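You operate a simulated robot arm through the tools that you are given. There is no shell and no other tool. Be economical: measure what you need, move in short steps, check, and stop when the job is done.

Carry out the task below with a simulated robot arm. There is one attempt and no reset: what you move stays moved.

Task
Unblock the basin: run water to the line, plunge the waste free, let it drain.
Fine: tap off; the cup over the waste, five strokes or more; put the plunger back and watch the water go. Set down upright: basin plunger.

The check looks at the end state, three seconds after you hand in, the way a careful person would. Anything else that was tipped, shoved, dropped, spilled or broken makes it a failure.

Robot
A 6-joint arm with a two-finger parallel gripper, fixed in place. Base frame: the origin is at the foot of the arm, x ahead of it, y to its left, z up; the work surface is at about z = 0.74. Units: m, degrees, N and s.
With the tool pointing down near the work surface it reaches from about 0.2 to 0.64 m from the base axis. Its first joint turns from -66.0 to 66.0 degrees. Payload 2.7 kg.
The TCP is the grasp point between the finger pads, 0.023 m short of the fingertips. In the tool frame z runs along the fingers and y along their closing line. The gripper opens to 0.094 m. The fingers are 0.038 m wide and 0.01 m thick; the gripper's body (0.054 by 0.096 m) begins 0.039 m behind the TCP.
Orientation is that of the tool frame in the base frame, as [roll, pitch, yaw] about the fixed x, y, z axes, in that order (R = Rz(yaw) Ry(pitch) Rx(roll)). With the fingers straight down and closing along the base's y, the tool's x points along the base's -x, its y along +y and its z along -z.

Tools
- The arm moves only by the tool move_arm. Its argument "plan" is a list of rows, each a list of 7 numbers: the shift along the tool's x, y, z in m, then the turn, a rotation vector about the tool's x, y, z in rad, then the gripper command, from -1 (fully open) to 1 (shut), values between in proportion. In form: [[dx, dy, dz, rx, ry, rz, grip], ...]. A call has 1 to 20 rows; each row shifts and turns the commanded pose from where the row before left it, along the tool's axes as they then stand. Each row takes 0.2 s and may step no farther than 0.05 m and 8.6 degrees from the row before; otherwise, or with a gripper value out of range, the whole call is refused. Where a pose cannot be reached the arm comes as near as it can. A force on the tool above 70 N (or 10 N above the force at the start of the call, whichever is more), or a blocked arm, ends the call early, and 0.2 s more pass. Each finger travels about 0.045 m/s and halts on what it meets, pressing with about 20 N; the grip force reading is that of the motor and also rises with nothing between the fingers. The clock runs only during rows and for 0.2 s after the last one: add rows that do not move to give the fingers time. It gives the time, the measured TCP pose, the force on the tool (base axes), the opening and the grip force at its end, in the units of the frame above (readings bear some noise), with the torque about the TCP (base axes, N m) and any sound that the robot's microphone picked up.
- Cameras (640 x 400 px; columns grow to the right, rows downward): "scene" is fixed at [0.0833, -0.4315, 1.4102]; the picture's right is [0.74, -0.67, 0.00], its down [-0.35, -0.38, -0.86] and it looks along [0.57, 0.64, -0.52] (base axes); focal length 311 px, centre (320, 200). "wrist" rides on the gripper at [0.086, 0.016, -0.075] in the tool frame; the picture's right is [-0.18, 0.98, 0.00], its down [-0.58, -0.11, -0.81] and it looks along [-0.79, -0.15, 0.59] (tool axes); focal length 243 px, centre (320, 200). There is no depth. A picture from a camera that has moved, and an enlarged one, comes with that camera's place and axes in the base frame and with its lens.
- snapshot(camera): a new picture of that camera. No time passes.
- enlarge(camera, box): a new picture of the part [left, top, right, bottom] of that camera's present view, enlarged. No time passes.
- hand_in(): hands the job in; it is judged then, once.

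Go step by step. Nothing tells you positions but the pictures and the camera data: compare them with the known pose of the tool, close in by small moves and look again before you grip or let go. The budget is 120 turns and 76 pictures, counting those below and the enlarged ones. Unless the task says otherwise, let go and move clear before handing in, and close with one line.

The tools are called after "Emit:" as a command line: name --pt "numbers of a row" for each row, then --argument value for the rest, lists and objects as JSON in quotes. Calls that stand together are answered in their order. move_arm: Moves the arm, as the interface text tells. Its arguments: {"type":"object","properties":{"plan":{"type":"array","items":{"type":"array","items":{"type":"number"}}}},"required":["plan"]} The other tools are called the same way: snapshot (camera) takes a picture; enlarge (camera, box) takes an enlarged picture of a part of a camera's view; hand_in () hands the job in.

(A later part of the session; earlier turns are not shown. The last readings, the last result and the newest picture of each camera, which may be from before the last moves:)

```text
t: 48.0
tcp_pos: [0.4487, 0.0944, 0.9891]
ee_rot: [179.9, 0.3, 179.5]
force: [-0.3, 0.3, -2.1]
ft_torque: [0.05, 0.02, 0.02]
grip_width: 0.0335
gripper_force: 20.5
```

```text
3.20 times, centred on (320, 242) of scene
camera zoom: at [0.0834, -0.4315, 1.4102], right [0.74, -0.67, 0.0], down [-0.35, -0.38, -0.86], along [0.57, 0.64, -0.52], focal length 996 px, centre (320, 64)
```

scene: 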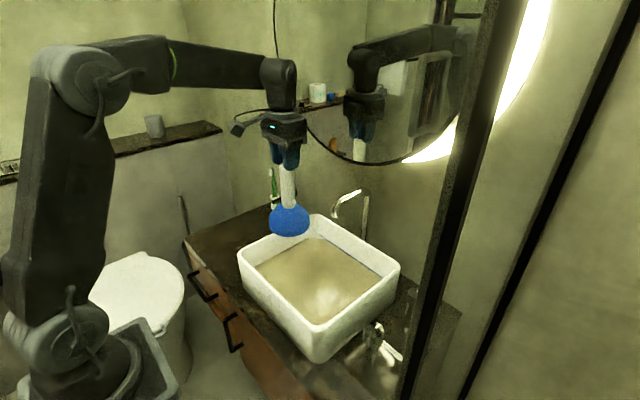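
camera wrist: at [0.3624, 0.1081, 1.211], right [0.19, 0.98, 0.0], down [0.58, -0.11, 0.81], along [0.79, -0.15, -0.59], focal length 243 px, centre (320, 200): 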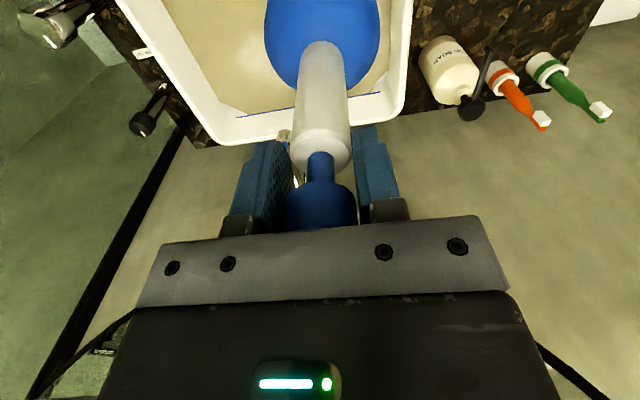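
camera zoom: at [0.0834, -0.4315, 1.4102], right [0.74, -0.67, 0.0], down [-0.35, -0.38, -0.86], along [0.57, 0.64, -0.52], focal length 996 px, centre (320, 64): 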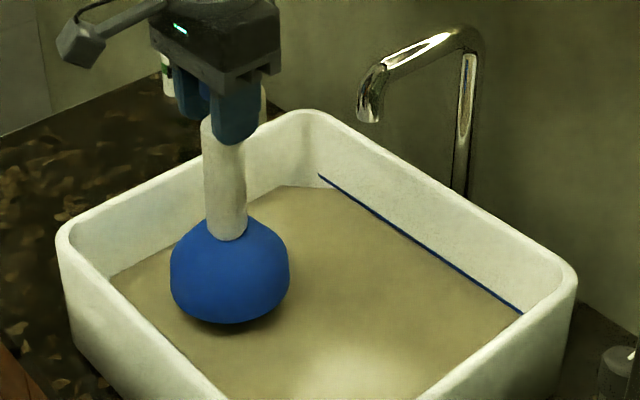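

The cup is just above the surface. I shift 4 mm toward the waste estimate and lower on until it seats.

Emit:
move_arm --pt "-0.004 0.003 0.008 0 0 0 0.6" --pt "0 0 0.008 0 0 0 0.6" --pt "0 0 0.008 0 0 0 0.6" --pt "0 0 0 0 0 0 0.6"

Emit:
enlarge --camera "scene" --box '[220, 180, 420, 305]'

```text
t: 49.0
tcp_pos: [0.4537, 0.0966, 0.9657]
ee_rot: [179.9, 0.1, 179.4]
force: [-0.3, -0.1, -2.9]
ft_torque: [-0.02, 0.04, 0.02]
grip_width: 0.0337
gripper_force: 19.7
```

```text
3.20 times, centred on (320, 242) of scene
camera zoom: at [0.0834, -0.4315, 1.4102], right [0.74, -0.67, 0.0], down [-0.35, -0.38, -0.86], along [0.57, 0.64, -0.52], focal length 996 px, centre (320, 64)
```

zoom: 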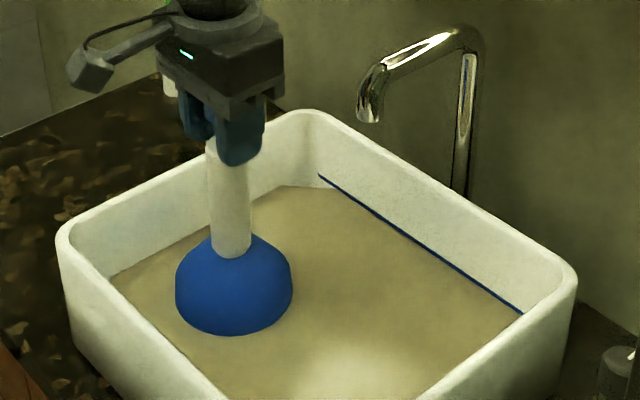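

Emit:
move_arm --pt "0 0 0.006 0 0 0 0.6" --pt "0 0 0.006 0 0 0 0.6" --pt "0 0 0 0 0 0 0.6"

Emit:
move_arm --pt "0 0 0.006 0 0 0 0.6" --pt "0 0 0 0 0 0 0.6"

```text
t: 49.8
tcp_pos: [0.4537, 0.0978, 0.9517]
ee_rot: [-180.0, 0.1, 179.5]
force: [-0.3, -0.1, -2.3]
ft_torque: [0.0, 0.02, 0.01]
grip_width: 0.0332
gripper_force: 19.9
```

```text
t: 50.4
tcp_pos: [0.4531, 0.0972, 0.9476]
ee_rot: [179.8, 0.3, 179.5]
force: [-0.4, 0.3, -2.2]
ft_torque: [0.03, -0.02, -0.01]
grip_width: 0.0333
gripper_force: 19.9
```

Emit:
move_arm --pt "0 0 0.005 0 0 0 0.6" --pt "0 0 0 0 0 0 0.6"

Emit:
move_arm --pt "0 0 0.005 0 0 0 0.6" --pt "0 0 0 0 0 0 0.6"

Emit:
enlarge --camera "scene" --box '[220, 180, 420, 305]'

```text
t: 51.0
tcp_pos: [0.4535, 0.0971, 0.9422]
ee_rot: [179.9, 0.0, 179.6]
force: [-0.3, -0.8, -2.3]
ft_torque: [-0.02, 0.02, 0.01]
grip_width: 0.0332
gripper_force: 19.9
```

```text
t: 51.6
tcp_pos: [0.4519, 0.0962, 0.9375]
ee_rot: [179.9, 0.1, 179.6]
force: [-0.7, 1.2, 0.8]
ft_torque: [-0.02, 0.13, -0.03]
grip_width: 0.0334
gripper_force: 20.1
```

```text
3.20 times, centred on (320, 242) of scene
camera zoom: at [0.0833, -0.4315, 1.4102], right [0.74, -0.67, 0.0], down [-0.35, -0.38, -0.86], along [0.57, 0.64, -0.52], focal length 996 px, centre (320, 64)
```

zoom: 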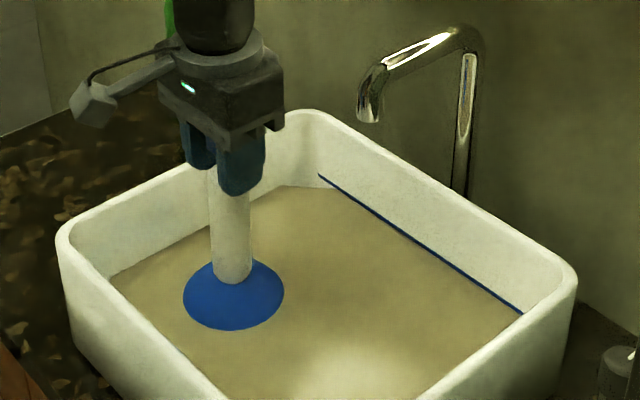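

The cup touched the floor at foot z≈0.753, centred over the waste. I test one gentle press.

Emit:
move_arm --pt "-0.002 0.002 0.006 0 0 0 0.6" --pt "0 0 0.006 0 0 0 0.6" --pt "0 0 0 0 0 0 0.6"

Emit:
enlarge --camera "scene" --box '[220, 180, 420, 305]'

```text
t: 52.4
tcp_pos: [0.4556, 0.0991, 0.9283]
ee_rot: [179.9, 0.5, 179.5]
force: [-6.5, -5.1, 35.7]
ft_torque: [-0.33, 0.05, -0.01]
grip_width: 0.0332
gripper_force: 19.9
```

```text
3.20 times, centred on (320, 242) of scene
camera zoom: at [0.0826, -0.4317, 1.4102], right [0.74, -0.67, 0.0], down [-0.34, -0.38, -0.86], along [0.57, 0.64, -0.52], focal length 996 px, centre (320, 64)
```

zoom: 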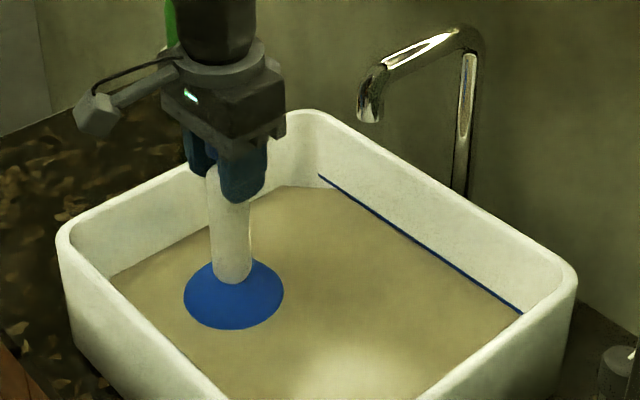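

Firm press reached (36 N); the handle now bears on the palm. I'll do a first full stroke: up 3 cm, down and press.

Emit:
move_arm --pt "0 0 -0.015 0 0 0 0.6" --pt "0 0 -0.015 0 0 0 0.6" --pt "0 0 0 0 0 0 0.6" --pt "0 0 0.015 0 0 0 0.6" --pt "0 0 0.015 0 0 0 0.6" --pt "0 0 0 0 0 0 0.6"

Emit:
enlarge --camera "scene" --box '[220, 180, 420, 305]'

```text
t: 53.8
tcp_pos: [0.455, 0.1, 0.9277]
ee_rot: [179.9, 0.2, 179.5]
force: [-11.6, -0.9, 27.1]
ft_torque: [-0.15, 0.69, -0.04]
grip_width: 0.0333
gripper_force: 20.4
```

```text
3.20 times, centred on (320, 242) of scene
camera zoom: at [0.0826, -0.4316, 1.4102], right [0.74, -0.67, 0.0], down [-0.34, -0.38, -0.86], along [0.57, 0.64, -0.52], focal length 996 px, centre (320, 64)
```

zoom: 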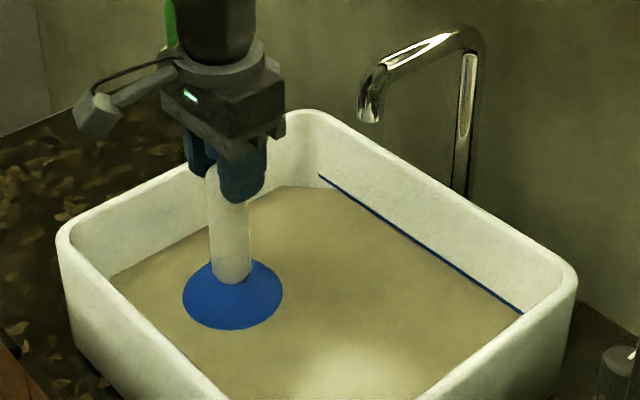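

Works cleanly. I do three more strokes per call, watching for sound and the level.

Emit:
move_arm --pt "0 0 -0.015 0 0 0 0.6" --pt "0 0 -0.015 0 0 0 0.6" --pt "0 0 0 0 0 0 0.6" --pt "0 0 0.015 0 0 0 0.6" --pt "0 0 0.015 0 0 0 0.6" --pt "0 0 0 0 0 0 0.6" --pt "0 0 -0.015 0 0 0 0.6" --pt "0 0 -0.015 0 0 0 0.6" --pt "0 0 0 0 0 0 0.6" --pt "0 0 0.015 0 0 0 0.6" --pt "0 0 0.015 0 0 0 0.6" --pt "0 0 0 0 0 0 0.6" --pt "0 0 -0.015 0 0 0 0.6" --pt "0 0 -0.015 0 0 0 0.6" --pt "0 0 0 0 0 0 0.6" --pt "0 0 0.015 0 0 0 0.6" --pt "0 0 0.015 0 0 0 0.6" --pt "0 0 0 0 0 0 0.6"

Emit:
move_arm --pt "0 0 -0.015 0 0 0 0.6" --pt "0 0 -0.015 0 0 0 0.6" --pt "0 0 0 0 0 0 0.6" --pt "0 0 0.015 0 0 0 0.6" --pt "0 0 0.015 0 0 0 0.6" --pt "0 0 0 0 0 0 0.6" --pt "0 0 -0.015 0 0 0 0.6" --pt "0 0 -0.015 0 0 0 0.6" --pt "0 0 0 0 0 0 0.6" --pt "0 0 0.015 0 0 0 0.6" --pt "0 0 0.015 0 0 0 0.6" --pt "0 0 0 0 0 0 0.6" --pt "0 0 -0.015 0 0 0 0.6" --pt "0 0 -0.015 0 0 0 0.6" --pt "0 0 0 0 0 0 0.6" --pt "0 0 0.015 0 0 0 0.6" --pt "0 0 0.015 0 0 0 0.6" --pt "0 0 0 0 0 0 0.6"

Emit:
enlarge --camera "scene" --box '[220, 180, 420, 305]'

```text
t: 57.6
tcp_pos: [0.4567, 0.1007, 0.9268]
ee_rot: [179.9, 0.4, 179.4]
force: [-11.8, -0.7, 31.9]
ft_torque: [-0.14, 0.59, 0.01]
grip_width: 0.0334
gripper_force: 20.2
```

```text
t: 61.4
tcp_pos: [0.4543, 0.0982, 0.9267]
ee_rot: [180.0, 0.5, 179.5]
force: [-10.4, -1.6, 31.3]
ft_torque: [-0.14, 0.62, -0.01]
grip_width: 0.0334
gripper_force: 19.6
```

```text
3.20 times, centred on (320, 242) of scene
camera zoom: at [0.0826, -0.4316, 1.4102], right [0.74, -0.67, 0.0], down [-0.34, -0.38, -0.86], along [0.57, 0.64, -0.52], focal length 996 px, centre (320, 64)
```

zoom: 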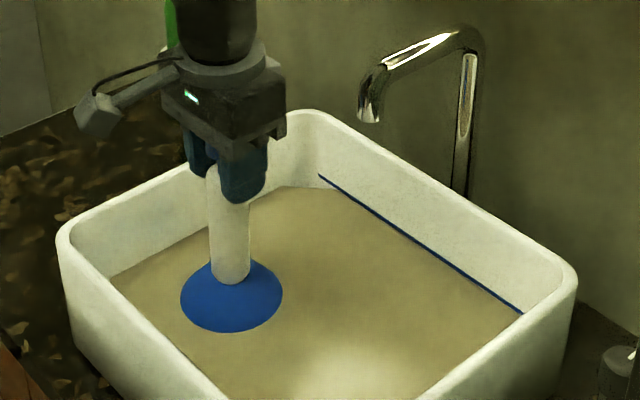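

Seven strokes done. I lift the cup clear of the surface and watch whether the water falls.

Emit:
move_arm --pt "0 0 -0.02 0 0 0 0.6" --pt "0 0 -0.02 0 0 0 0.6" --pt "0 0 -0.02 0 0 0 0.6" --pt "0 0 -0.02 0 0 0 0.6" --pt "0 0 0 0 0 0 0.6" --pt "0 0 0 0 0 0 0.6" --pt "0 0 0 0 0 0 0.6" --pt "0 0 0 0 0 0 0.6" --pt "0 0 0 0 0 0 0.6" --pt "0 0 0 0 0 0 0.6" --pt "0 0 0 0 0 0 0.6" --pt "0 0 0 0 0 0 0.6"

Emit:
enlarge --camera "scene" --box '[220, 180, 420, 305]'

```text
t: 64.0
tcp_pos: [0.4535, 0.0969, 1.0054]
ee_rot: [180.0, 0.2, 179.5]
force: [0.2, -0.1, -2.2]
ft_torque: [-0.01, -0.01, 0.0]
grip_width: 0.033
gripper_force: 20.1
```

```text
3.20 times, centred on (320, 242) of scene
camera zoom: at [0.0834, -0.4315, 1.4102], right [0.74, -0.67, 0.0], down [-0.35, -0.38, -0.86], along [0.57, 0.64, -0.52], focal length 996 px, centre (320, 64)
```

zoom: 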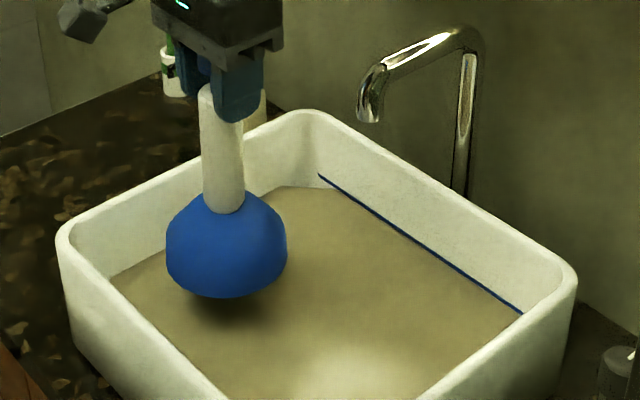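

Emit:
enlarge --camera "scene" --box '[300, 225, 400, 285]'

Emit:
move_arm --pt "0 0 0 0 0 0 0.6" --pt "0 0 0 0 0 0 0.6" --pt "0 0 0 0 0 0 0.6" --pt "0 0 0 0 0 0 0.6" --pt "0 0 0 0 0 0 0.6" --pt "0 0 0 0 0 0 0.6" --pt "0 0 0 0 0 0 0.6" --pt "0 0 0 0 0 0 0.6" --pt "0 0 0 0 0 0 0.6" --pt "0 0 0 0 0 0 0.6" --pt "0 0 0 0 0 0 0.6" --pt "0 0 0 0 0 0 0.6" --pt "0 0 0 0 0 0 0.6" --pt "0 0 0 0 0 0 0.6" --pt "0 0 0 0 0 0 0.6"

Emit:
enlarge --camera "scene" --box '[300, 225, 400, 285]'

```text
6.40 times, centred on (350, 255) of scene
camera zoom: at [0.0834, -0.4315, 1.4102], right [0.74, -0.67, 0.0], down [-0.35, -0.38, -0.86], along [0.57, 0.64, -0.52], focal length 1991 px, centre (128, -152)
```

zoom: 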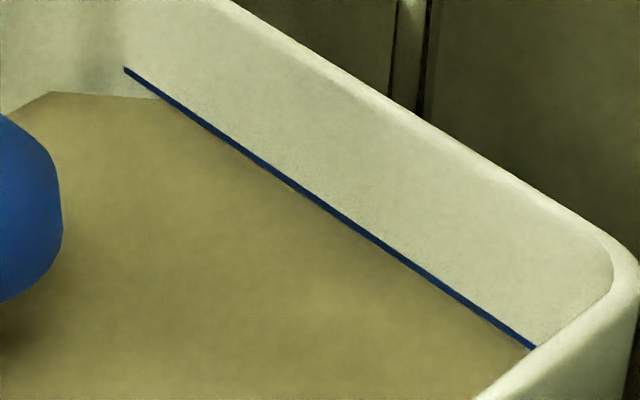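

```text
t: 67.2
tcp_pos: [0.4541, 0.0967, 1.0057]
ee_rot: [179.8, 0.1, 179.5]
force: [0.0, 0.6, -2.0]
ft_torque: [0.01, 0.02, 0.01]
grip_width: 0.0332
gripper_force: 19.6
```

```text
6.40 times, centred on (350, 255) of scene
camera zoom: at [0.0834, -0.4315, 1.4102], right [0.74, -0.67, 0.0], down [-0.35, -0.38, -0.86], along [0.57, 0.64, -0.52], focal length 1991 px, centre (128, -152)
```

zoom: 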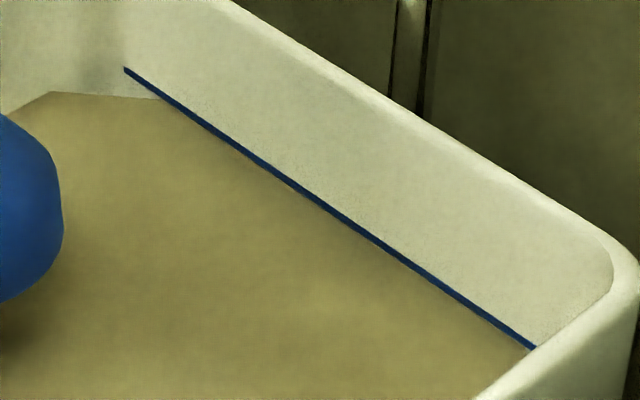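

The level hasn't moved, so those short strokes didn't clear it. I'll return to the same spot and use longer, firmer strokes.

Emit:
move_arm --pt "0 0 0.02 0 0 0 0.6" --pt "0 0 0.02 0 0 0 0.6" --pt "0 0 0.02 0 0 0 0.6" --pt "0 0 0.022 0 0 0 0.6" --pt "0 0 0 0 0 0 0.6"

Emit:
move_arm --pt "0 0 -0.022 0 0 0 0.6" --pt "0 0 -0.022 0 0 0 0.6" --pt "0 0 0 0 0 0 0.6" --pt "0 0 0.022 0 0 0 0.6" --pt "0 0 0.022 0 0 0 0.6" --pt "0 0 0 0 0 0 0.6" --pt "0 0 -0.022 0 0 0 0.6" --pt "0 0 -0.022 0 0 0 0.6" --pt "0 0 0 0 0 0 0.6" --pt "0 0 0.022 0 0 0 0.6" --pt "0 0 0.022 0 0 0 0.6" --pt "0 0 0 0 0 0 0.6" --pt "0 0 -0.022 0 0 0 0.6" --pt "0 0 -0.022 0 0 0 0.6" --pt "0 0 0 0 0 0 0.6" --pt "0 0 0.022 0 0 0 0.6" --pt "0 0 0.022 0 0 0 0.6" --pt "0 0 0 0 0 0 0.6"

Emit:
move_arm --pt "0 0 -0.022 0 0 0 0.6" --pt "0 0 -0.022 0 0 0 0.6" --pt "0 0 0 0 0 0 0.6" --pt "0 0 0.022 0 0 0 0.6" --pt "0 0 0.022 0 0 0 0.6" --pt "0 0 0 0 0 0 0.6" --pt "0 0 -0.022 0 0 0 0.6" --pt "0 0 -0.022 0 0 0 0.6" --pt "0 0 0 0 0 0 0.6" --pt "0 0 0.022 0 0 0 0.6" --pt "0 0 0.022 0 0 0 0.6" --pt "0 0 0 0 0 0 0.6" --pt "0 0 -0.022 0 0 0 0.6" --pt "0 0 -0.022 0 0 0 0.6" --pt "0 0 0 0 0 0 0.6" --pt "0 0 0.022 0 0 0 0.6" --pt "0 0 0.022 0 0 0 0.6" --pt "0 0 0 0 0 0 0.6"

Emit:
enlarge --camera "scene" --box '[220, 180, 420, 305]'

```text
t: 68.4
tcp_pos: [0.4545, 0.1003, 0.9273]
ee_rot: [179.9, 0.5, 179.5]
force: [-10.5, -2.0, 34.1]
ft_torque: [-0.18, 0.48, -0.02]
grip_width: 0.0334
gripper_force: 19.8
```

```text
t: 72.2
tcp_pos: [0.4561, 0.0998, 0.925]
ee_rot: [179.9, 0.6, 179.7]
force: [-9.7, -2.3, 36.9]
ft_torque: [-0.13, 0.21, 0.03]
grip_width: 0.0336
gripper_force: 19.9
```

```text
t: 76.0
tcp_pos: [0.4559, 0.0992, 0.9248]
ee_rot: [179.9, 0.2, 179.6]
force: [-9.4, -0.8, 21.0]
ft_torque: [-0.03, 0.77, 0.04]
grip_width: 0.0331
gripper_force: 19.5
```

```text
3.20 times, centred on (320, 242) of scene
camera zoom: at [0.0828, -0.4316, 1.4102], right [0.74, -0.67, 0.0], down [-0.34, -0.38, -0.86], along [0.57, 0.64, -0.52], focal length 996 px, centre (320, 64)
```

zoom: 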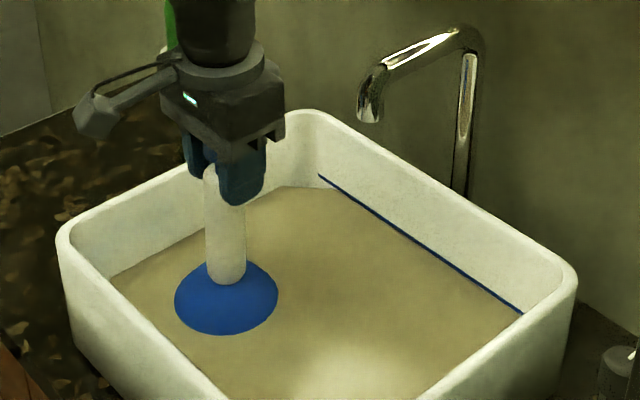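

Emit:
move_arm --pt "0 0 -0.02 0 0 0 0.6" --pt "0 0 -0.02 0 0 0 0.6" --pt "0 0 -0.02 0 0 0 0.6" --pt "0 0 -0.02 0 0 0 0.6" --pt "0 0 0 0 0 0 0.6" --pt "0 0 0 0 0 0 0.6" --pt "0 0 0 0 0 0 0.6" --pt "0 0 0 0 0 0 0.6"

Emit:
enlarge --camera "scene" --box '[220, 150, 380, 290]'

Emit:
snapshot --camera "wrist"

```text
t: 77.8
tcp_pos: [0.4544, 0.1006, 1.0019]
ee_rot: [179.8, 0.1, 179.5]
force: [-0.8, -1.0, -2.7]
ft_torque: [0.0, -0.02, 0.03]
grip_width: 0.0333
gripper_force: 20.3
```

```text
2.86 times, centred on (300, 220) of scene
camera zoom: at [0.0834, -0.4315, 1.4102], right [0.74, -0.67, 0.0], down [-0.35, -0.38, -0.86], along [0.57, 0.64, -0.52], focal length 889 px, centre (377, 143)
```

zoom: 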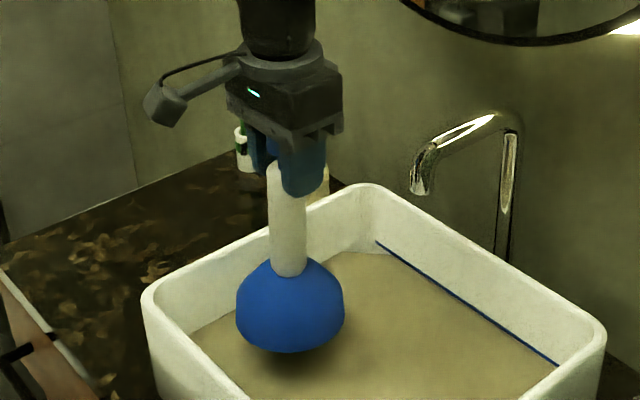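

```text
23 pictures are left
camera wrist: at [0.3672, 0.1142, 1.0783], right [0.19, 0.98, 0.0], down [0.58, -0.11, 0.81], along [0.79, -0.16, -0.59], focal length 243 px, centre (320, 200)
```

wrist: 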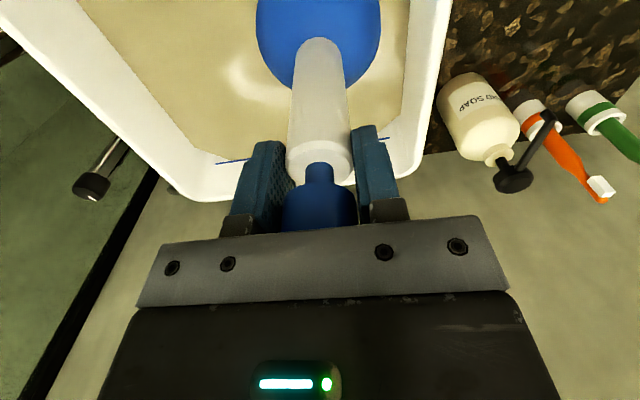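

Still not draining. I'll now keep the cup seated and pump by press-and-release without lifting away, then short fast strokes.

Emit:
move_arm --pt "0 0 0.025 0 0 0 0.6" --pt "0 0 0.025 0 0 0 0.6" --pt "0 0 0.02 0 0 0 0.6" --pt "0 0 0.01 0 0 0 0.6" --pt "0 0 0.003 0 0 0 0.6"

Emit:
move_arm --pt "0 0 -0.012 0 0 0 0.6" --pt "0 0 0.012 0 0 0 0.6" --pt "0 0 -0.012 0 0 0 0.6" --pt "0 0 0.012 0 0 0 0.6" --pt "0 0 -0.012 0 0 0 0.6" --pt "0 0 0.012 0 0 0 0.6" --pt "0 0 -0.012 0 0 0 0.6" --pt "0 0 0.012 0 0 0 0.6" --pt "0 0 -0.012 0 0 0 0.6" --pt "0 0 0.012 0 0 0 0.6" --pt "0 0 -0.012 0 0 0 0.6" --pt "0 0 0.012 0 0 0 0.6" --pt "0 0 -0.012 0 0 0 0.6" --pt "0 0 0.012 0 0 0 0.6"

Emit:
move_arm --pt "0 0 -0.022 0 0 0 0.6" --pt "0 0 0.022 0 0 0 0.6" --pt "0 0 -0.022 0 0 0 0.6" --pt "0 0 0.022 0 0 0 0.6" --pt "0 0 -0.022 0 0 0 0.6" --pt "0 0 0.022 0 0 0 0.6" --pt "0 0 -0.022 0 0 0 0.6" --pt "0 0 0.022 0 0 0 0.6" --pt "0 0 -0.022 0 0 0 0.6" --pt "0 0 0.022 0 0 0 0.6" --pt "0 0 -0.022 0 0 0 0.6" --pt "0 0 0.022 0 0 0 0.6" --pt "0 0 -0.022 0 0 0 0.6" --pt "0 0 0.022 0 0 0 0.6" --pt "0 0 0 0 0 0 0.6"

Emit:
enlarge --camera "scene" --box '[220, 180, 420, 305]'

```text
t: 79.0
tcp_pos: [0.4558, 0.099, 0.9239]
ee_rot: [179.8, 0.7, 179.4]
force: [-9.7, -2.3, 37.8]
ft_torque: [-0.29, 0.15, 0.06]
grip_width: 0.0337
gripper_force: 20.0
```

```text
t: 82.0
tcp_pos: [0.4552, 0.0981, 0.9229]
ee_rot: [-180.0, 0.6, 179.6]
force: [-11.4, -3.6, 35.6]
ft_torque: [-0.39, 0.4, -0.02]
grip_width: 0.0337
gripper_force: 19.9
```

```text
t: 85.2
tcp_pos: [0.455, 0.0986, 0.9211]
ee_rot: [179.9, 0.4, 179.5]
force: [-12.5, -3.1, 33.2]
ft_torque: [-0.17, 0.78, 0.0]
grip_width: 0.0335
gripper_force: 20.0
```

```text
3.20 times, centred on (320, 242) of scene
camera zoom: at [0.0825, -0.4317, 1.4102], right [0.74, -0.67, 0.0], down [-0.34, -0.38, -0.86], along [0.57, 0.64, -0.52], focal length 996 px, centre (320, 64)
```

zoom: 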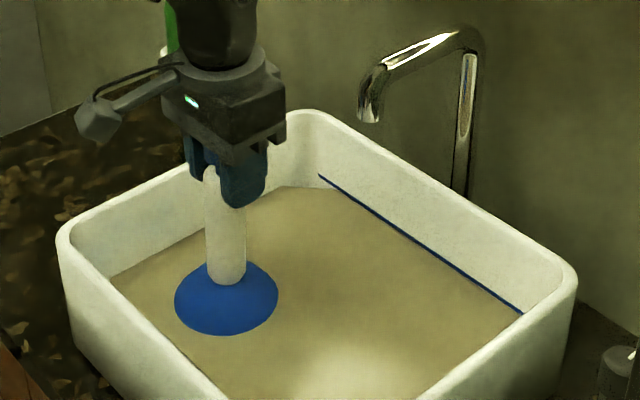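

The plunger has tilted slightly in the grip, so its foot sits about 1 cm short of the waste. I lift a little, tilt it upright again (which moves the foot to about (0.459, 0.10)), and repeat strokes.

Emit:
move_arm --pt "0 0 -0.015 0 0 0 0.6" --pt "0 0 -0.015 0 0 0 0.6" --pt "0 0 0 0 -0.04 0 0.6" --pt "0 0.002 0 0 -0.04 0 0.6" --pt "0 0 0 0 0 0 0.6"

Emit:
enlarge --camera "scene" --box '[220, 150, 380, 290]'

```text
t: 86.4
tcp_pos: [0.4548, 0.1012, 0.9498]
ee_rot: [180.0, 4.6, 179.5]
force: [-0.8, -0.1, -2.1]
ft_torque: [0.01, -0.01, -0.03]
grip_width: 0.0334
gripper_force: 19.9
```

```text
2.86 times, centred on (300, 220) of scene
camera zoom: at [0.0834, -0.4315, 1.4102], right [0.74, -0.67, 0.0], down [-0.35, -0.38, -0.86], along [0.57, 0.64, -0.52], focal length 889 px, centre (377, 143)
```

zoom: 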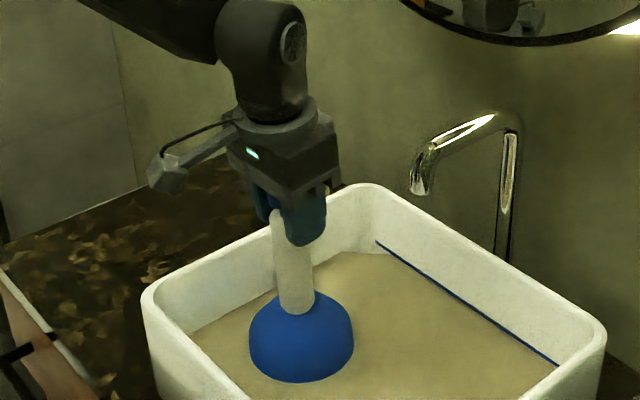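

Upright again and the foot is near (0.459, 0.101). Six more deliberate vertical strokes here.

Emit:
move_arm --pt "0.0012 0 0.015 0 0 0 0.6" --pt "0.0012 0 0.015 0 0 0 0.6" --pt "0 0 0 0 0 0 0.6" --pt "-0.0012 0 -0.015 0 0 0 0.6" --pt "-0.0012 0 -0.015 0 0 0 0.6" --pt "0 0 0 0 0 0 0.6" --pt "0.0012 0 0.015 0 0 0 0.6" --pt "0.0012 0 0.015 0 0 0 0.6" --pt "0 0 0 0 0 0 0.6" --pt "-0.0012 0 -0.015 0 0 0 0.6" --pt "-0.0012 0 -0.015 0 0 0 0.6" --pt "0 0 0 0 0 0 0.6" --pt "0.0012 0 0.015 0 0 0 0.6" --pt "0.0012 0 0.015 0 0 0 0.6" --pt "0 0 0 0 0 0 0.6" --pt "-0.0012 0 -0.015 0 0 0 0.6" --pt "-0.0012 0 -0.015 0 0 0 0.6" --pt "0 0 0 0 0 0 0.6"

Emit:
move_arm --pt "0.0012 0 0.015 0 0 0 0.6" --pt "0.0012 0 0.015 0 0 0 0.6" --pt "0 0 0 0 0 0 0.6" --pt "-0.0012 0 -0.015 0 0 0 0.6" --pt "-0.0012 0 -0.015 0 0 0 0.6" --pt "0 0 0 0 0 0 0.6" --pt "0.0012 0 0.015 0 0 0 0.6" --pt "0.0012 0 0.015 0 0 0 0.6" --pt "0 0 0 0 0 0 0.6" --pt "-0.0012 0 -0.015 0 0 0 0.6" --pt "-0.0012 0 -0.015 0 0 0 0.6" --pt "0 0 0 0 0 0 0.6" --pt "0.0012 0 0.015 0 0 0 0.6" --pt "0.0012 0 0.015 0 0 0 0.6" --pt "0 0 0 0 0 0 0.6" --pt "-0.0012 0 -0.015 0 0 0 0.6" --pt "-0.0012 0 -0.015 0 0 0 0.6" --pt "0 0 0 0 0 0 0.6"

Emit:
enlarge --camera "scene" --box '[220, 180, 420, 305]'

```text
t: 90.2
tcp_pos: [0.454, 0.1016, 0.9491]
ee_rot: [180.0, 4.7, 179.5]
force: [0.5, -0.3, -2.1]
ft_torque: [-0.02, 0.0, 0.0]
grip_width: 0.0333
gripper_force: 19.8
```

```text
t: 94.0
tcp_pos: [0.4562, 0.1029, 0.9503]
ee_rot: [179.9, 4.6, 179.5]
force: [0.7, 0.1, -2.3]
ft_torque: [0.01, 0.04, 0.01]
grip_width: 0.0333
gripper_force: 19.6
```

```text
3.20 times, centred on (320, 242) of scene
camera zoom: at [0.0834, -0.4315, 1.4102], right [0.74, -0.67, 0.0], down [-0.35, -0.38, -0.86], along [0.57, 0.64, -0.52], focal length 996 px, centre (320, 64)
```

zoom: 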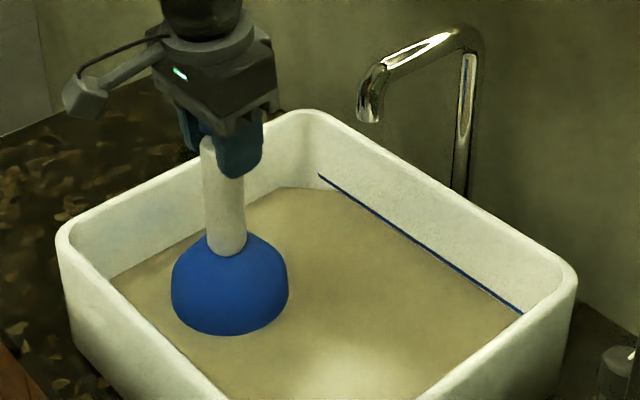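

There may be a sliver between water and line now. I hold still and compare.

Emit:
move_arm --pt "0 0 -0.02 0 0 0 0.6" --pt "0 0 -0.02 0 0 0 0.6" --pt "0 0 0 0 0 0 0.6" --pt "0 0 0 0 0 0 0.6" --pt "0 0 0 0 0 0 0.6" --pt "0 0 0 0 0 0 0.6" --pt "0 0 0 0 0 0 0.6" --pt "0 0 0 0 0 0 0.6" --pt "0 0 0 0 0 0 0.6" --pt "0 0 0 0 0 0 0.6" --pt "0 0 0 0 0 0 0.6" --pt "0 0 0 0 0 0 0.6"

Emit:
enlarge --camera "scene" --box '[300, 225, 400, 285]'

```text
t: 96.6
tcp_pos: [0.453, 0.1017, 0.99]
ee_rot: [179.9, 4.8, 179.5]
force: [-0.6, 0.9, -2.4]
ft_torque: [-0.04, 0.0, -0.02]
grip_width: 0.0331
gripper_force: 19.7
```

```text
6.40 times, centred on (350, 255) of scene
camera zoom: at [0.0834, -0.4315, 1.4102], right [0.74, -0.67, 0.0], down [-0.35, -0.38, -0.86], along [0.57, 0.64, -0.52], focal length 1991 px, centre (128, -152)
```

zoom: 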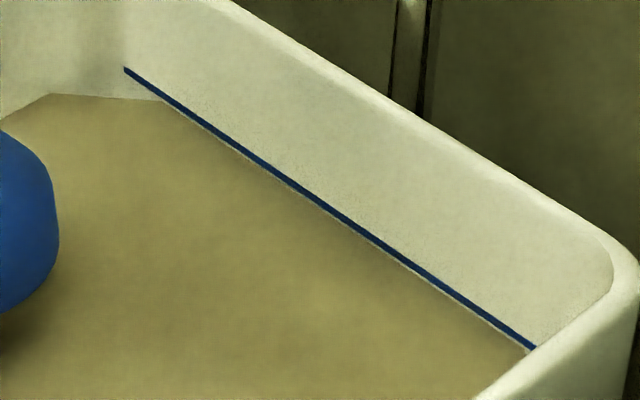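

The water has just dropped below the line. I wait to see if it keeps falling.

Emit:
move_arm --pt "0 0 0 0 0 0 0.6" --pt "0 0 0 0 0 0 0.6" --pt "0 0 0 0 0 0 0.6" --pt "0 0 0 0 0 0 0.6" --pt "0 0 0 0 0 0 0.6" --pt "0 0 0 0 0 0 0.6" --pt "0 0 0 0 0 0 0.6" --pt "0 0 0 0 0 0 0.6" --pt "0 0 0 0 0 0 0.6" --pt "0 0 0 0 0 0 0.6" --pt "0 0 0 0 0 0 0.6" --pt "0 0 0 0 0 0 0.6" --pt "0 0 0 0 0 0 0.6" --pt "0 0 0 0 0 0 0.6" --pt "0 0 0 0 0 0 0.6" --pt "0 0 0 0 0 0 0.6" --pt "0 0 0 0 0 0 0.6" --pt "0 0 0 0 0 0 0.6" --pt "0 0 0 0 0 0 0.6" --pt "0 0 0 0 0 0 0.6"

Emit:
enlarge --camera "scene" --box '[300, 225, 400, 285]'

```text
t: 100.8
tcp_pos: [0.4524, 0.1024, 0.9902]
ee_rot: [180.0, 4.7, 179.5]
force: [0.2, 0.5, -2.2]
ft_torque: [0.0, 0.0, 0.02]
grip_width: 0.0332
gripper_force: 19.4
```

```text
6.40 times, centred on (350, 255) of scene
camera zoom: at [0.0834, -0.4315, 1.4102], right [0.74, -0.67, 0.0], down [-0.35, -0.38, -0.86], along [0.57, 0.64, -0.52], focal length 1991 px, centre (128, -152)
```

zoom: 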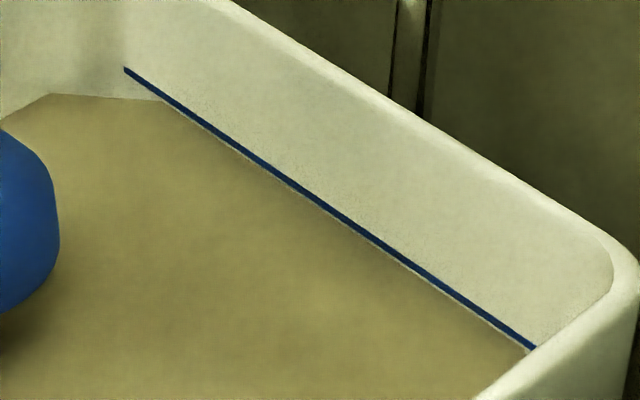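

It dropped slightly only during the last strokes, so the foot is likely at the edge of the waste. I shift 8 mm further along (to about (0.465, 0.107)) and stroke again.

Emit:
move_arm --pt "-0.0045 0.006 0.02 0 0 0 0.6" --pt "0.002 0 0.02 0 0 0 0.6" --pt "0 0 0 0 0 0 0.6" --pt "0.0012 0 0.015 0 0 0 0.6" --pt "0.0012 0 0.015 0 0 0 0.6" --pt "0 0 0 0 0 0 0.6"

Emit:
move_arm --pt "-0.0012 0 -0.015 0 0 0 0.6" --pt "-0.0012 0 -0.015 0 0 0 0.6" --pt "0 0 0 0 0 0 0.6" --pt "0.0012 0 0.015 0 0 0 0.6" --pt "0.0012 0 0.015 0 0 0 0.6" --pt "0 0 0 0 0 0 0.6" --pt "-0.0012 0 -0.015 0 0 0 0.6" --pt "-0.0012 0 -0.015 0 0 0 0.6" --pt "0 0 0 0 0 0 0.6" --pt "0.0012 0 0.015 0 0 0 0.6" --pt "0.0012 0 0.015 0 0 0 0.6" --pt "0 0 0 0 0 0 0.6" --pt "-0.0012 0 -0.015 0 0 0 0.6" --pt "-0.0012 0 -0.015 0 0 0 0.6" --pt "0 0 0 0 0 0 0.6" --pt "0.0012 0 0.015 0 0 0 0.6" --pt "0.0012 0 0.015 0 0 0 0.6" --pt "0 0 0 0 0 0 0.6"

Emit:
move_arm --pt "-0.0012 0 -0.015 0 0 0 0.6" --pt "-0.0012 0 -0.015 0 0 0 0.6" --pt "0 0 0 0 0 0 0.6" --pt "0.0012 0 0.015 0 0 0 0.6" --pt "0.0012 0 0.015 0 0 0 0.6" --pt "0 0 0 0 0 0 0.6" --pt "-0.0012 0 -0.015 0 0 0 0.6" --pt "-0.0012 0 -0.015 0 0 0 0.6" --pt "0 0 0 0 0 0 0.6" --pt "0.0012 0 0.015 0 0 0 0.6" --pt "0.0012 0 0.015 0 0 0 0.6" --pt "0 0 0 0 0 0 0.6" --pt "-0.0012 0 -0.015 0 0 0 0.6" --pt "-0.0012 0 -0.015 0 0 0 0.6" --pt "0 0 -0.02 0 0 0 0.6" --pt "0 0 -0.02 0 0 0 0.6" --pt "0 0 0 0 0 0 0.6" --pt "0 0 0 0 0 0 0.6" --pt "0 0 0 0 0 0 0.6"

Emit:
enlarge --camera "scene" --box '[240, 205, 400, 285]'

```text
t: 102.2
tcp_pos: [0.4598, 0.1063, 0.9223]
ee_rot: [179.8, 4.9, 179.5]
force: [-0.8, 0.7, 9.9]
ft_torque: [-0.21, 0.79, -0.02]
grip_width: 0.0332
gripper_force: 19.7
```

```text
t: 106.0
tcp_pos: [0.458, 0.1072, 0.9206]
ee_rot: [179.9, 4.7, 179.5]
force: [-5.5, -2.6, 9.5]
ft_torque: [-0.13, 0.48, 0.03]
grip_width: 0.033
gripper_force: 19.6
```

```text
t: 110.0
tcp_pos: [0.4538, 0.1046, 0.9888]
ee_rot: [179.9, 4.6, 179.5]
force: [-0.5, -0.5, -3.4]
ft_torque: [0.0, -0.02, 0.0]
grip_width: 0.0328
gripper_force: 19.9
```

```text
4.00 times, centred on (320, 245) of scene
camera zoom: at [0.0834, -0.4315, 1.4102], right [0.74, -0.67, 0.0], down [-0.35, -0.38, -0.86], along [0.57, 0.64, -0.52], focal length 1245 px, centre (320, 20)
```

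zoom: 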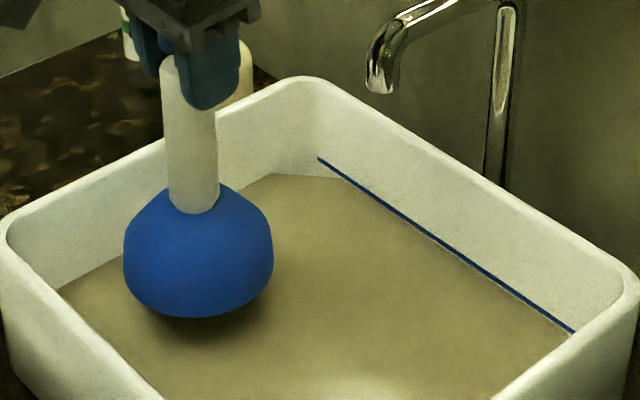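

Emit:
enlarge --camera "scene" --box '[300, 225, 400, 285]'

```text
6.40 times, centred on (350, 255) of scene
camera zoom: at [0.0834, -0.4315, 1.4102], right [0.74, -0.67, 0.0], down [-0.35, -0.38, -0.86], along [0.57, 0.64, -0.52], focal length 1991 px, centre (128, -152)
```

zoom: 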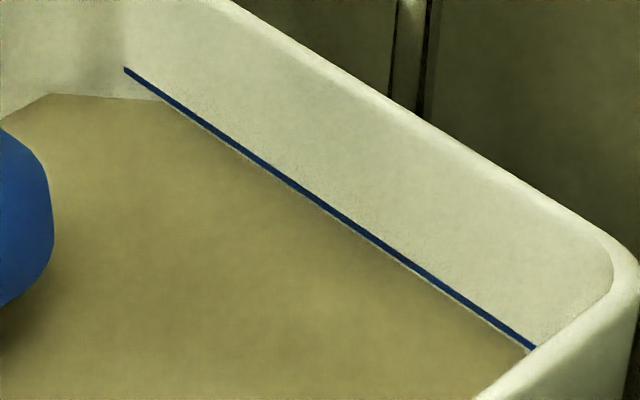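

That spot gave no further change. I go back to the earlier spot and try five brisk strokes.

Emit:
move_arm --pt "0.0 -0.003 0.02 0 0 0 0.6" --pt "0.002 0 0.02 0 0 0 0.6" --pt "0.0012 0 0.015 0 0 0 0.6" --pt "0.0012 0 0.016 0 0 0 0.6" --pt "0 0 0 0 0 0 0.6"

Emit:
move_arm --pt "-0.0024 0 -0.03 0 0 0 0.6" --pt "0 0 0 0 0 0 0.6" --pt "0.0024 0 0.03 0 0 0 0.6" --pt "0 0 0 0 0 0 0.6" --pt "-0.0024 0 -0.03 0 0 0 0.6" --pt "0 0 0 0 0 0 0.6" --pt "0.0024 0 0.03 0 0 0 0.6" --pt "0 0 0 0 0 0 0.6" --pt "-0.0024 0 -0.03 0 0 0 0.6" --pt "0 0 0 0 0 0 0.6" --pt "0.0024 0 0.03 0 0 0 0.6" --pt "0 0 0 0 0 0 0.6" --pt "-0.0024 0 -0.03 0 0 0 0.6" --pt "0 0 0 0 0 0 0.6" --pt "0.0024 0 0.03 0 0 0 0.6" --pt "0 0 0 0 0 0 0.6" --pt "-0.0024 0 -0.03 0 0 0 0.6" --pt "0 0 0 0 0 0 0.6" --pt "0.0024 0 0.03 0 0 0 0.6" --pt "0 0 0 0 0 0 0.6"

Emit:
enlarge --camera "scene" --box '[300, 225, 400, 285]'

```text
t: 111.2
tcp_pos: [0.4572, 0.1048, 0.9214]
ee_rot: [179.9, 5.2, 179.6]
force: [-12.5, -2.6, 33.2]
ft_torque: [-0.19, 0.63, 0.02]
grip_width: 0.0332
gripper_force: 20.2
```

```text
t: 115.4
tcp_pos: [0.4545, 0.1036, 0.9207]
ee_rot: [179.9, 4.8, 179.5]
force: [-12.2, -1.2, 22.3]
ft_torque: [-0.18, 0.96, 0.0]
grip_width: 0.0333
gripper_force: 19.7
```

```text
6.40 times, centred on (350, 255) of scene
camera zoom: at [0.0827, -0.4316, 1.4102], right [0.74, -0.67, 0.0], down [-0.34, -0.38, -0.86], along [0.57, 0.64, -0.52], focal length 1991 px, centre (128, -152)
```

zoom: 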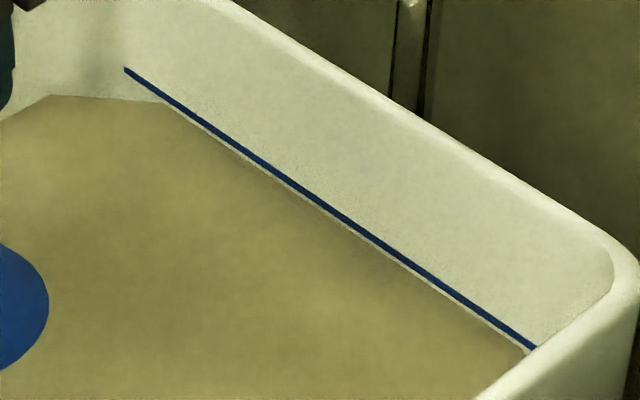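

The level dropped a bit further with brisk strokes, so speed matters. I do ten more brisk ones.

Emit:
move_arm --pt "-0.0028 0 -0.035 0 0 0 0.6" --pt "0 0 0 0 0 0 0.6" --pt "0.0028 0 0.035 0 0 0 0.6" --pt "0 0 0 0 0 0 0.6" --pt "-0.0028 0 -0.035 0 0 0 0.6" --pt "0 0 0 0 0 0 0.6" --pt "0.0028 0 0.035 0 0 0 0.6" --pt "0 0 0 0 0 0 0.6" --pt "-0.0028 0 -0.035 0 0 0 0.6" --pt "0 0 0 0 0 0 0.6" --pt "0.0028 0 0.035 0 0 0 0.6" --pt "0 0 0 0 0 0 0.6" --pt "-0.0028 0 -0.035 0 0 0 0.6" --pt "0 0 0 0 0 0 0.6" --pt "0.0028 0 0.035 0 0 0 0.6" --pt "0 0 0 0 0 0 0.6" --pt "-0.0028 0 -0.035 0 0 0 0.6" --pt "0 0 0 0 0 0 0.6" --pt "0.0028 0 0.035 0 0 0 0.6" --pt "0 0 0 0 0 0 0.6"

Emit:
enlarge --camera "scene" --box '[240, 205, 400, 305]'

```text
t: 119.6
tcp_pos: [0.456, 0.1038, 0.92]
ee_rot: [179.9, 4.9, 179.6]
force: [-13.0, -1.9, 31.8]
ft_torque: [-0.12, 0.66, 0.05]
grip_width: 0.0337
gripper_force: 20.4
```

```text
4.00 times, centred on (320, 255) of scene
camera zoom: at [0.0825, -0.4316, 1.4102], right [0.74, -0.67, 0.0], down [-0.34, -0.38, -0.86], along [0.57, 0.64, -0.52], focal length 1245 px, centre (320, -20)
```

zoom: 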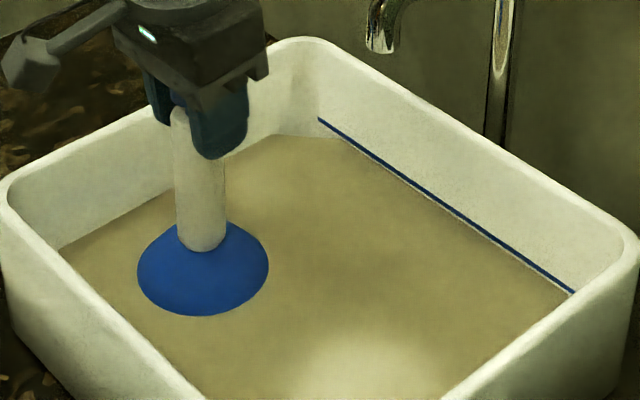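

The gap below the line is growing. I lift the cup out gently and wait to see whether it drains on its own.

Emit:
move_arm --pt "-0.0012 0 -0.015 0 0 0 0.6" --pt "-0.0012 0 -0.015 0 0 0 0.6" --pt "-0.0012 0 -0.015 0 0 0 0.6" --pt "-0.0016 0 -0.02 0 0 0 0.6" --pt "-0.0016 0 -0.02 0 0 0 0.6" --pt "0 0 0 0 0 0 0.6" --pt "0 0 0 0 0 0 0.6" --pt "0 0 0 0 0 0 0.6" --pt "0 0 0 0 0 0 0.6" --pt "0 0 0 0 0 0 0.6" --pt "0 0 0 0 0 0 0.6" --pt "0 0 0 0 0 0 0.6" --pt "0 0 0 0 0 0 0.6" --pt "0 0 0 0 0 0 0.6" --pt "0 0 0 0 0 0 0.6" --pt "0 0 0 0 0 0 0.6" --pt "0 0 0 0 0 0 0.6" --pt "0 0 0 0 0 0 0.6" --pt "0 0 0 0 0 0 0.6" --pt "0 0 0 0 0 0 0.6"

Emit:
enlarge --camera "scene" --box '[240, 205, 400, 305]'

```text
t: 123.8
tcp_pos: [0.4546, 0.1043, 1.0029]
ee_rot: [179.9, 4.7, 179.5]
force: [-0.1, -0.2, -2.6]
ft_torque: [-0.05, -0.01, 0.02]
grip_width: 0.0334
gripper_force: 20.0
```

```text
4.00 times, centred on (320, 255) of scene
camera zoom: at [0.0834, -0.4315, 1.4102], right [0.74, -0.67, 0.0], down [-0.35, -0.38, -0.86], along [0.57, 0.64, -0.52], focal length 1245 px, centre (320, -20)
```

zoom: 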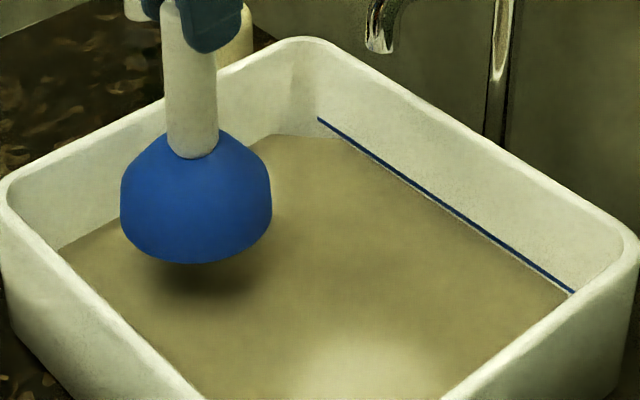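

Emit:
enlarge --camera "scene" --box '[300, 225, 400, 285]'

```text
6.40 times, centred on (350, 255) of scene
camera zoom: at [0.0834, -0.4315, 1.4102], right [0.74, -0.67, 0.0], down [-0.35, -0.38, -0.86], along [0.57, 0.64, -0.52], focal length 1991 px, centre (128, -152)
```

zoom: 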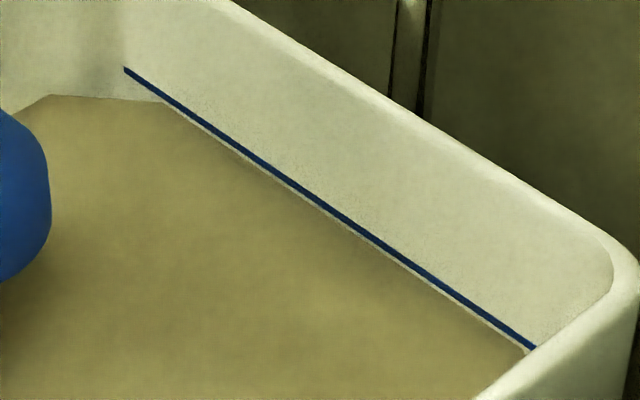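

Reconsidering: the counter is likely nearer z 0.76, so the basin floor is ≈0.773 and the water only ≈17 mm deep; my lifts pulled the cup out of the water. I recentre (+6 mm x) and use short seated strokes that keep the cup submerged.

Emit:
move_arm --pt "-0.005 -0.001 0.02 0 0 0 0.6" --pt "0.0016 0 0.02 0 0 0 0.6" --pt "0.0016 0 0.02 0 0 0 0.6" --pt "0.0016 0 0.015 0 0 0 0.6" --pt "0.0008 0 0.01 0 0 0 0.6" --pt "0 0 0 0 0 0 0.6"

Emit:
move_arm --pt "-0.0014 0 -0.018 0 0 0 0.6" --pt "0 0 0 0 0 0 0.6" --pt "0.0014 0 0.018 0 0 0 0.6" --pt "0 0 0 0 0 0 0.6" --pt "-0.0014 0 -0.018 0 0 0 0.6" --pt "0 0 0 0 0 0 0.6" --pt "0.0014 0 0.018 0 0 0 0.6" --pt "0 0 0 0 0 0 0.6" --pt "-0.0014 0 -0.018 0 0 0 0.6" --pt "0 0 0 0 0 0 0.6" --pt "0.0014 0 0.018 0 0 0 0.6" --pt "0 0 0 0 0 0 0.6" --pt "-0.0014 0 -0.018 0 0 0 0.6" --pt "0 0 0 0 0 0 0.6" --pt "0.0014 0 0.018 0 0 0 0.6" --pt "0 0 0 0 0 0 0.6" --pt "-0.0014 0 -0.018 0 0 0 0.6" --pt "0 0 0 0 0 0 0.6" --pt "0.0014 0 0.018 0 0 0 0.6" --pt "0 0 0 0 0 0 0.6"

Emit:
move_arm --pt "-0.0014 0 -0.018 0 0 0 0.6" --pt "0 0 0 0 0 0 0.6" --pt "0.0014 0 0.018 0 0 0 0.6" --pt "0 0 0 0 0 0 0.6" --pt "-0.0014 0 -0.018 0 0 0 0.6" --pt "0 0 0 0 0 0 0.6" --pt "0.0014 0 0.018 0 0 0 0.6" --pt "0 0 0 0 0 0 0.6" --pt "-0.0014 0 -0.015 0 0 0 0.6" --pt "0 0 0 0 0 0 0.6" --pt "0 0 0 0 0 0 0.6" --pt "0 0 0 0 0 0 0.6" --pt "0 0 0 0 0 0 0.6"

Emit:
enlarge --camera "scene" --box '[240, 205, 400, 305]'

```text
t: 125.2
tcp_pos: [0.4622, 0.1031, 0.9209]
ee_rot: [179.9, 4.8, 179.5]
force: [-6.1, -2.1, 13.8]
ft_torque: [-0.07, 0.25, 0.03]
grip_width: 0.0336
gripper_force: 20.1
```

```text
t: 129.4
tcp_pos: [0.4621, 0.1034, 0.9201]
ee_rot: [179.9, 4.8, 179.5]
force: [-4.6, -0.9, 7.5]
ft_torque: [0.08, 0.4, 0.07]
grip_width: 0.0333
gripper_force: 20.2
```

```text
t: 132.2
tcp_pos: [0.4624, 0.1025, 0.9355]
ee_rot: [179.9, 4.8, 179.5]
force: [-0.2, -0.2, -2.9]
ft_torque: [0.01, 0.01, 0.0]
grip_width: 0.0333
gripper_force: 19.6
```

```text
4.00 times, centred on (320, 255) of scene
camera zoom: at [0.0834, -0.4315, 1.4102], right [0.74, -0.67, 0.0], down [-0.35, -0.38, -0.86], along [0.57, 0.64, -0.52], focal length 1245 px, centre (320, -20)
```

zoom: 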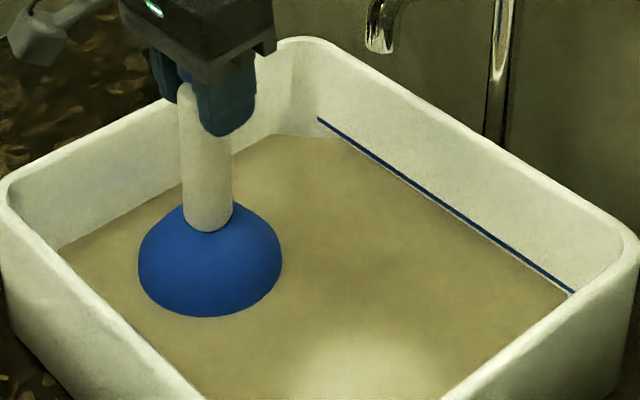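

The cup hovering over the waste may itself be holding the water back. Many strokes have been done, so I'll put the plunger back and watch; first lift out and straighten it in the air.

Emit:
move_arm --pt "-0.0016 0 -0.02 0 0 0 0.6" --pt "-0.0016 0 -0.02 0 0 0 0.6" --pt "-0.0024 0 -0.03 0 0 0 0.6" --pt "-0.0028 0 -0.035 0 0 0 0.6" --pt "-0.0028 0 -0.035 0 0 0 0.6" --pt "-0.0028 0 -0.04 0 0 0 0.6" --pt "0 0 0 0 -0.06 0 0.6" --pt "0 0 0 0 0 0 0.6" --pt "0 0 0 0 0 0 0.6" --pt "0 0 0 0 0 0 0.6"

Emit:
snapshot --camera "scene"

```text
t: 134.4
tcp_pos: [0.4623, 0.1023, 1.1149]
ee_rot: [179.9, 8.2, 179.5]
force: [0.1, -0.2, -1.5]
ft_torque: [0.0, 0.0, -0.02]
grip_width: 0.0334
gripper_force: 19.7
```

```text
10 pictures are left
```

scene: 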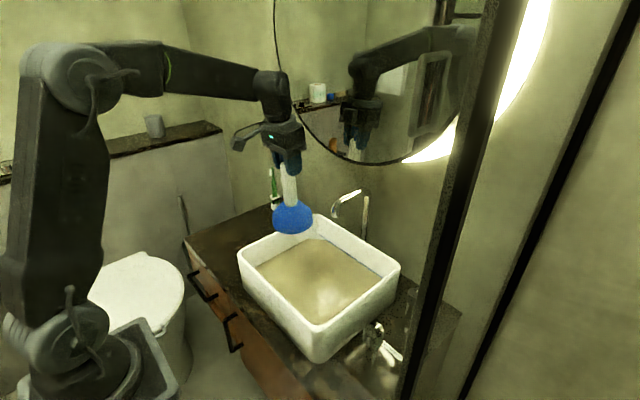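

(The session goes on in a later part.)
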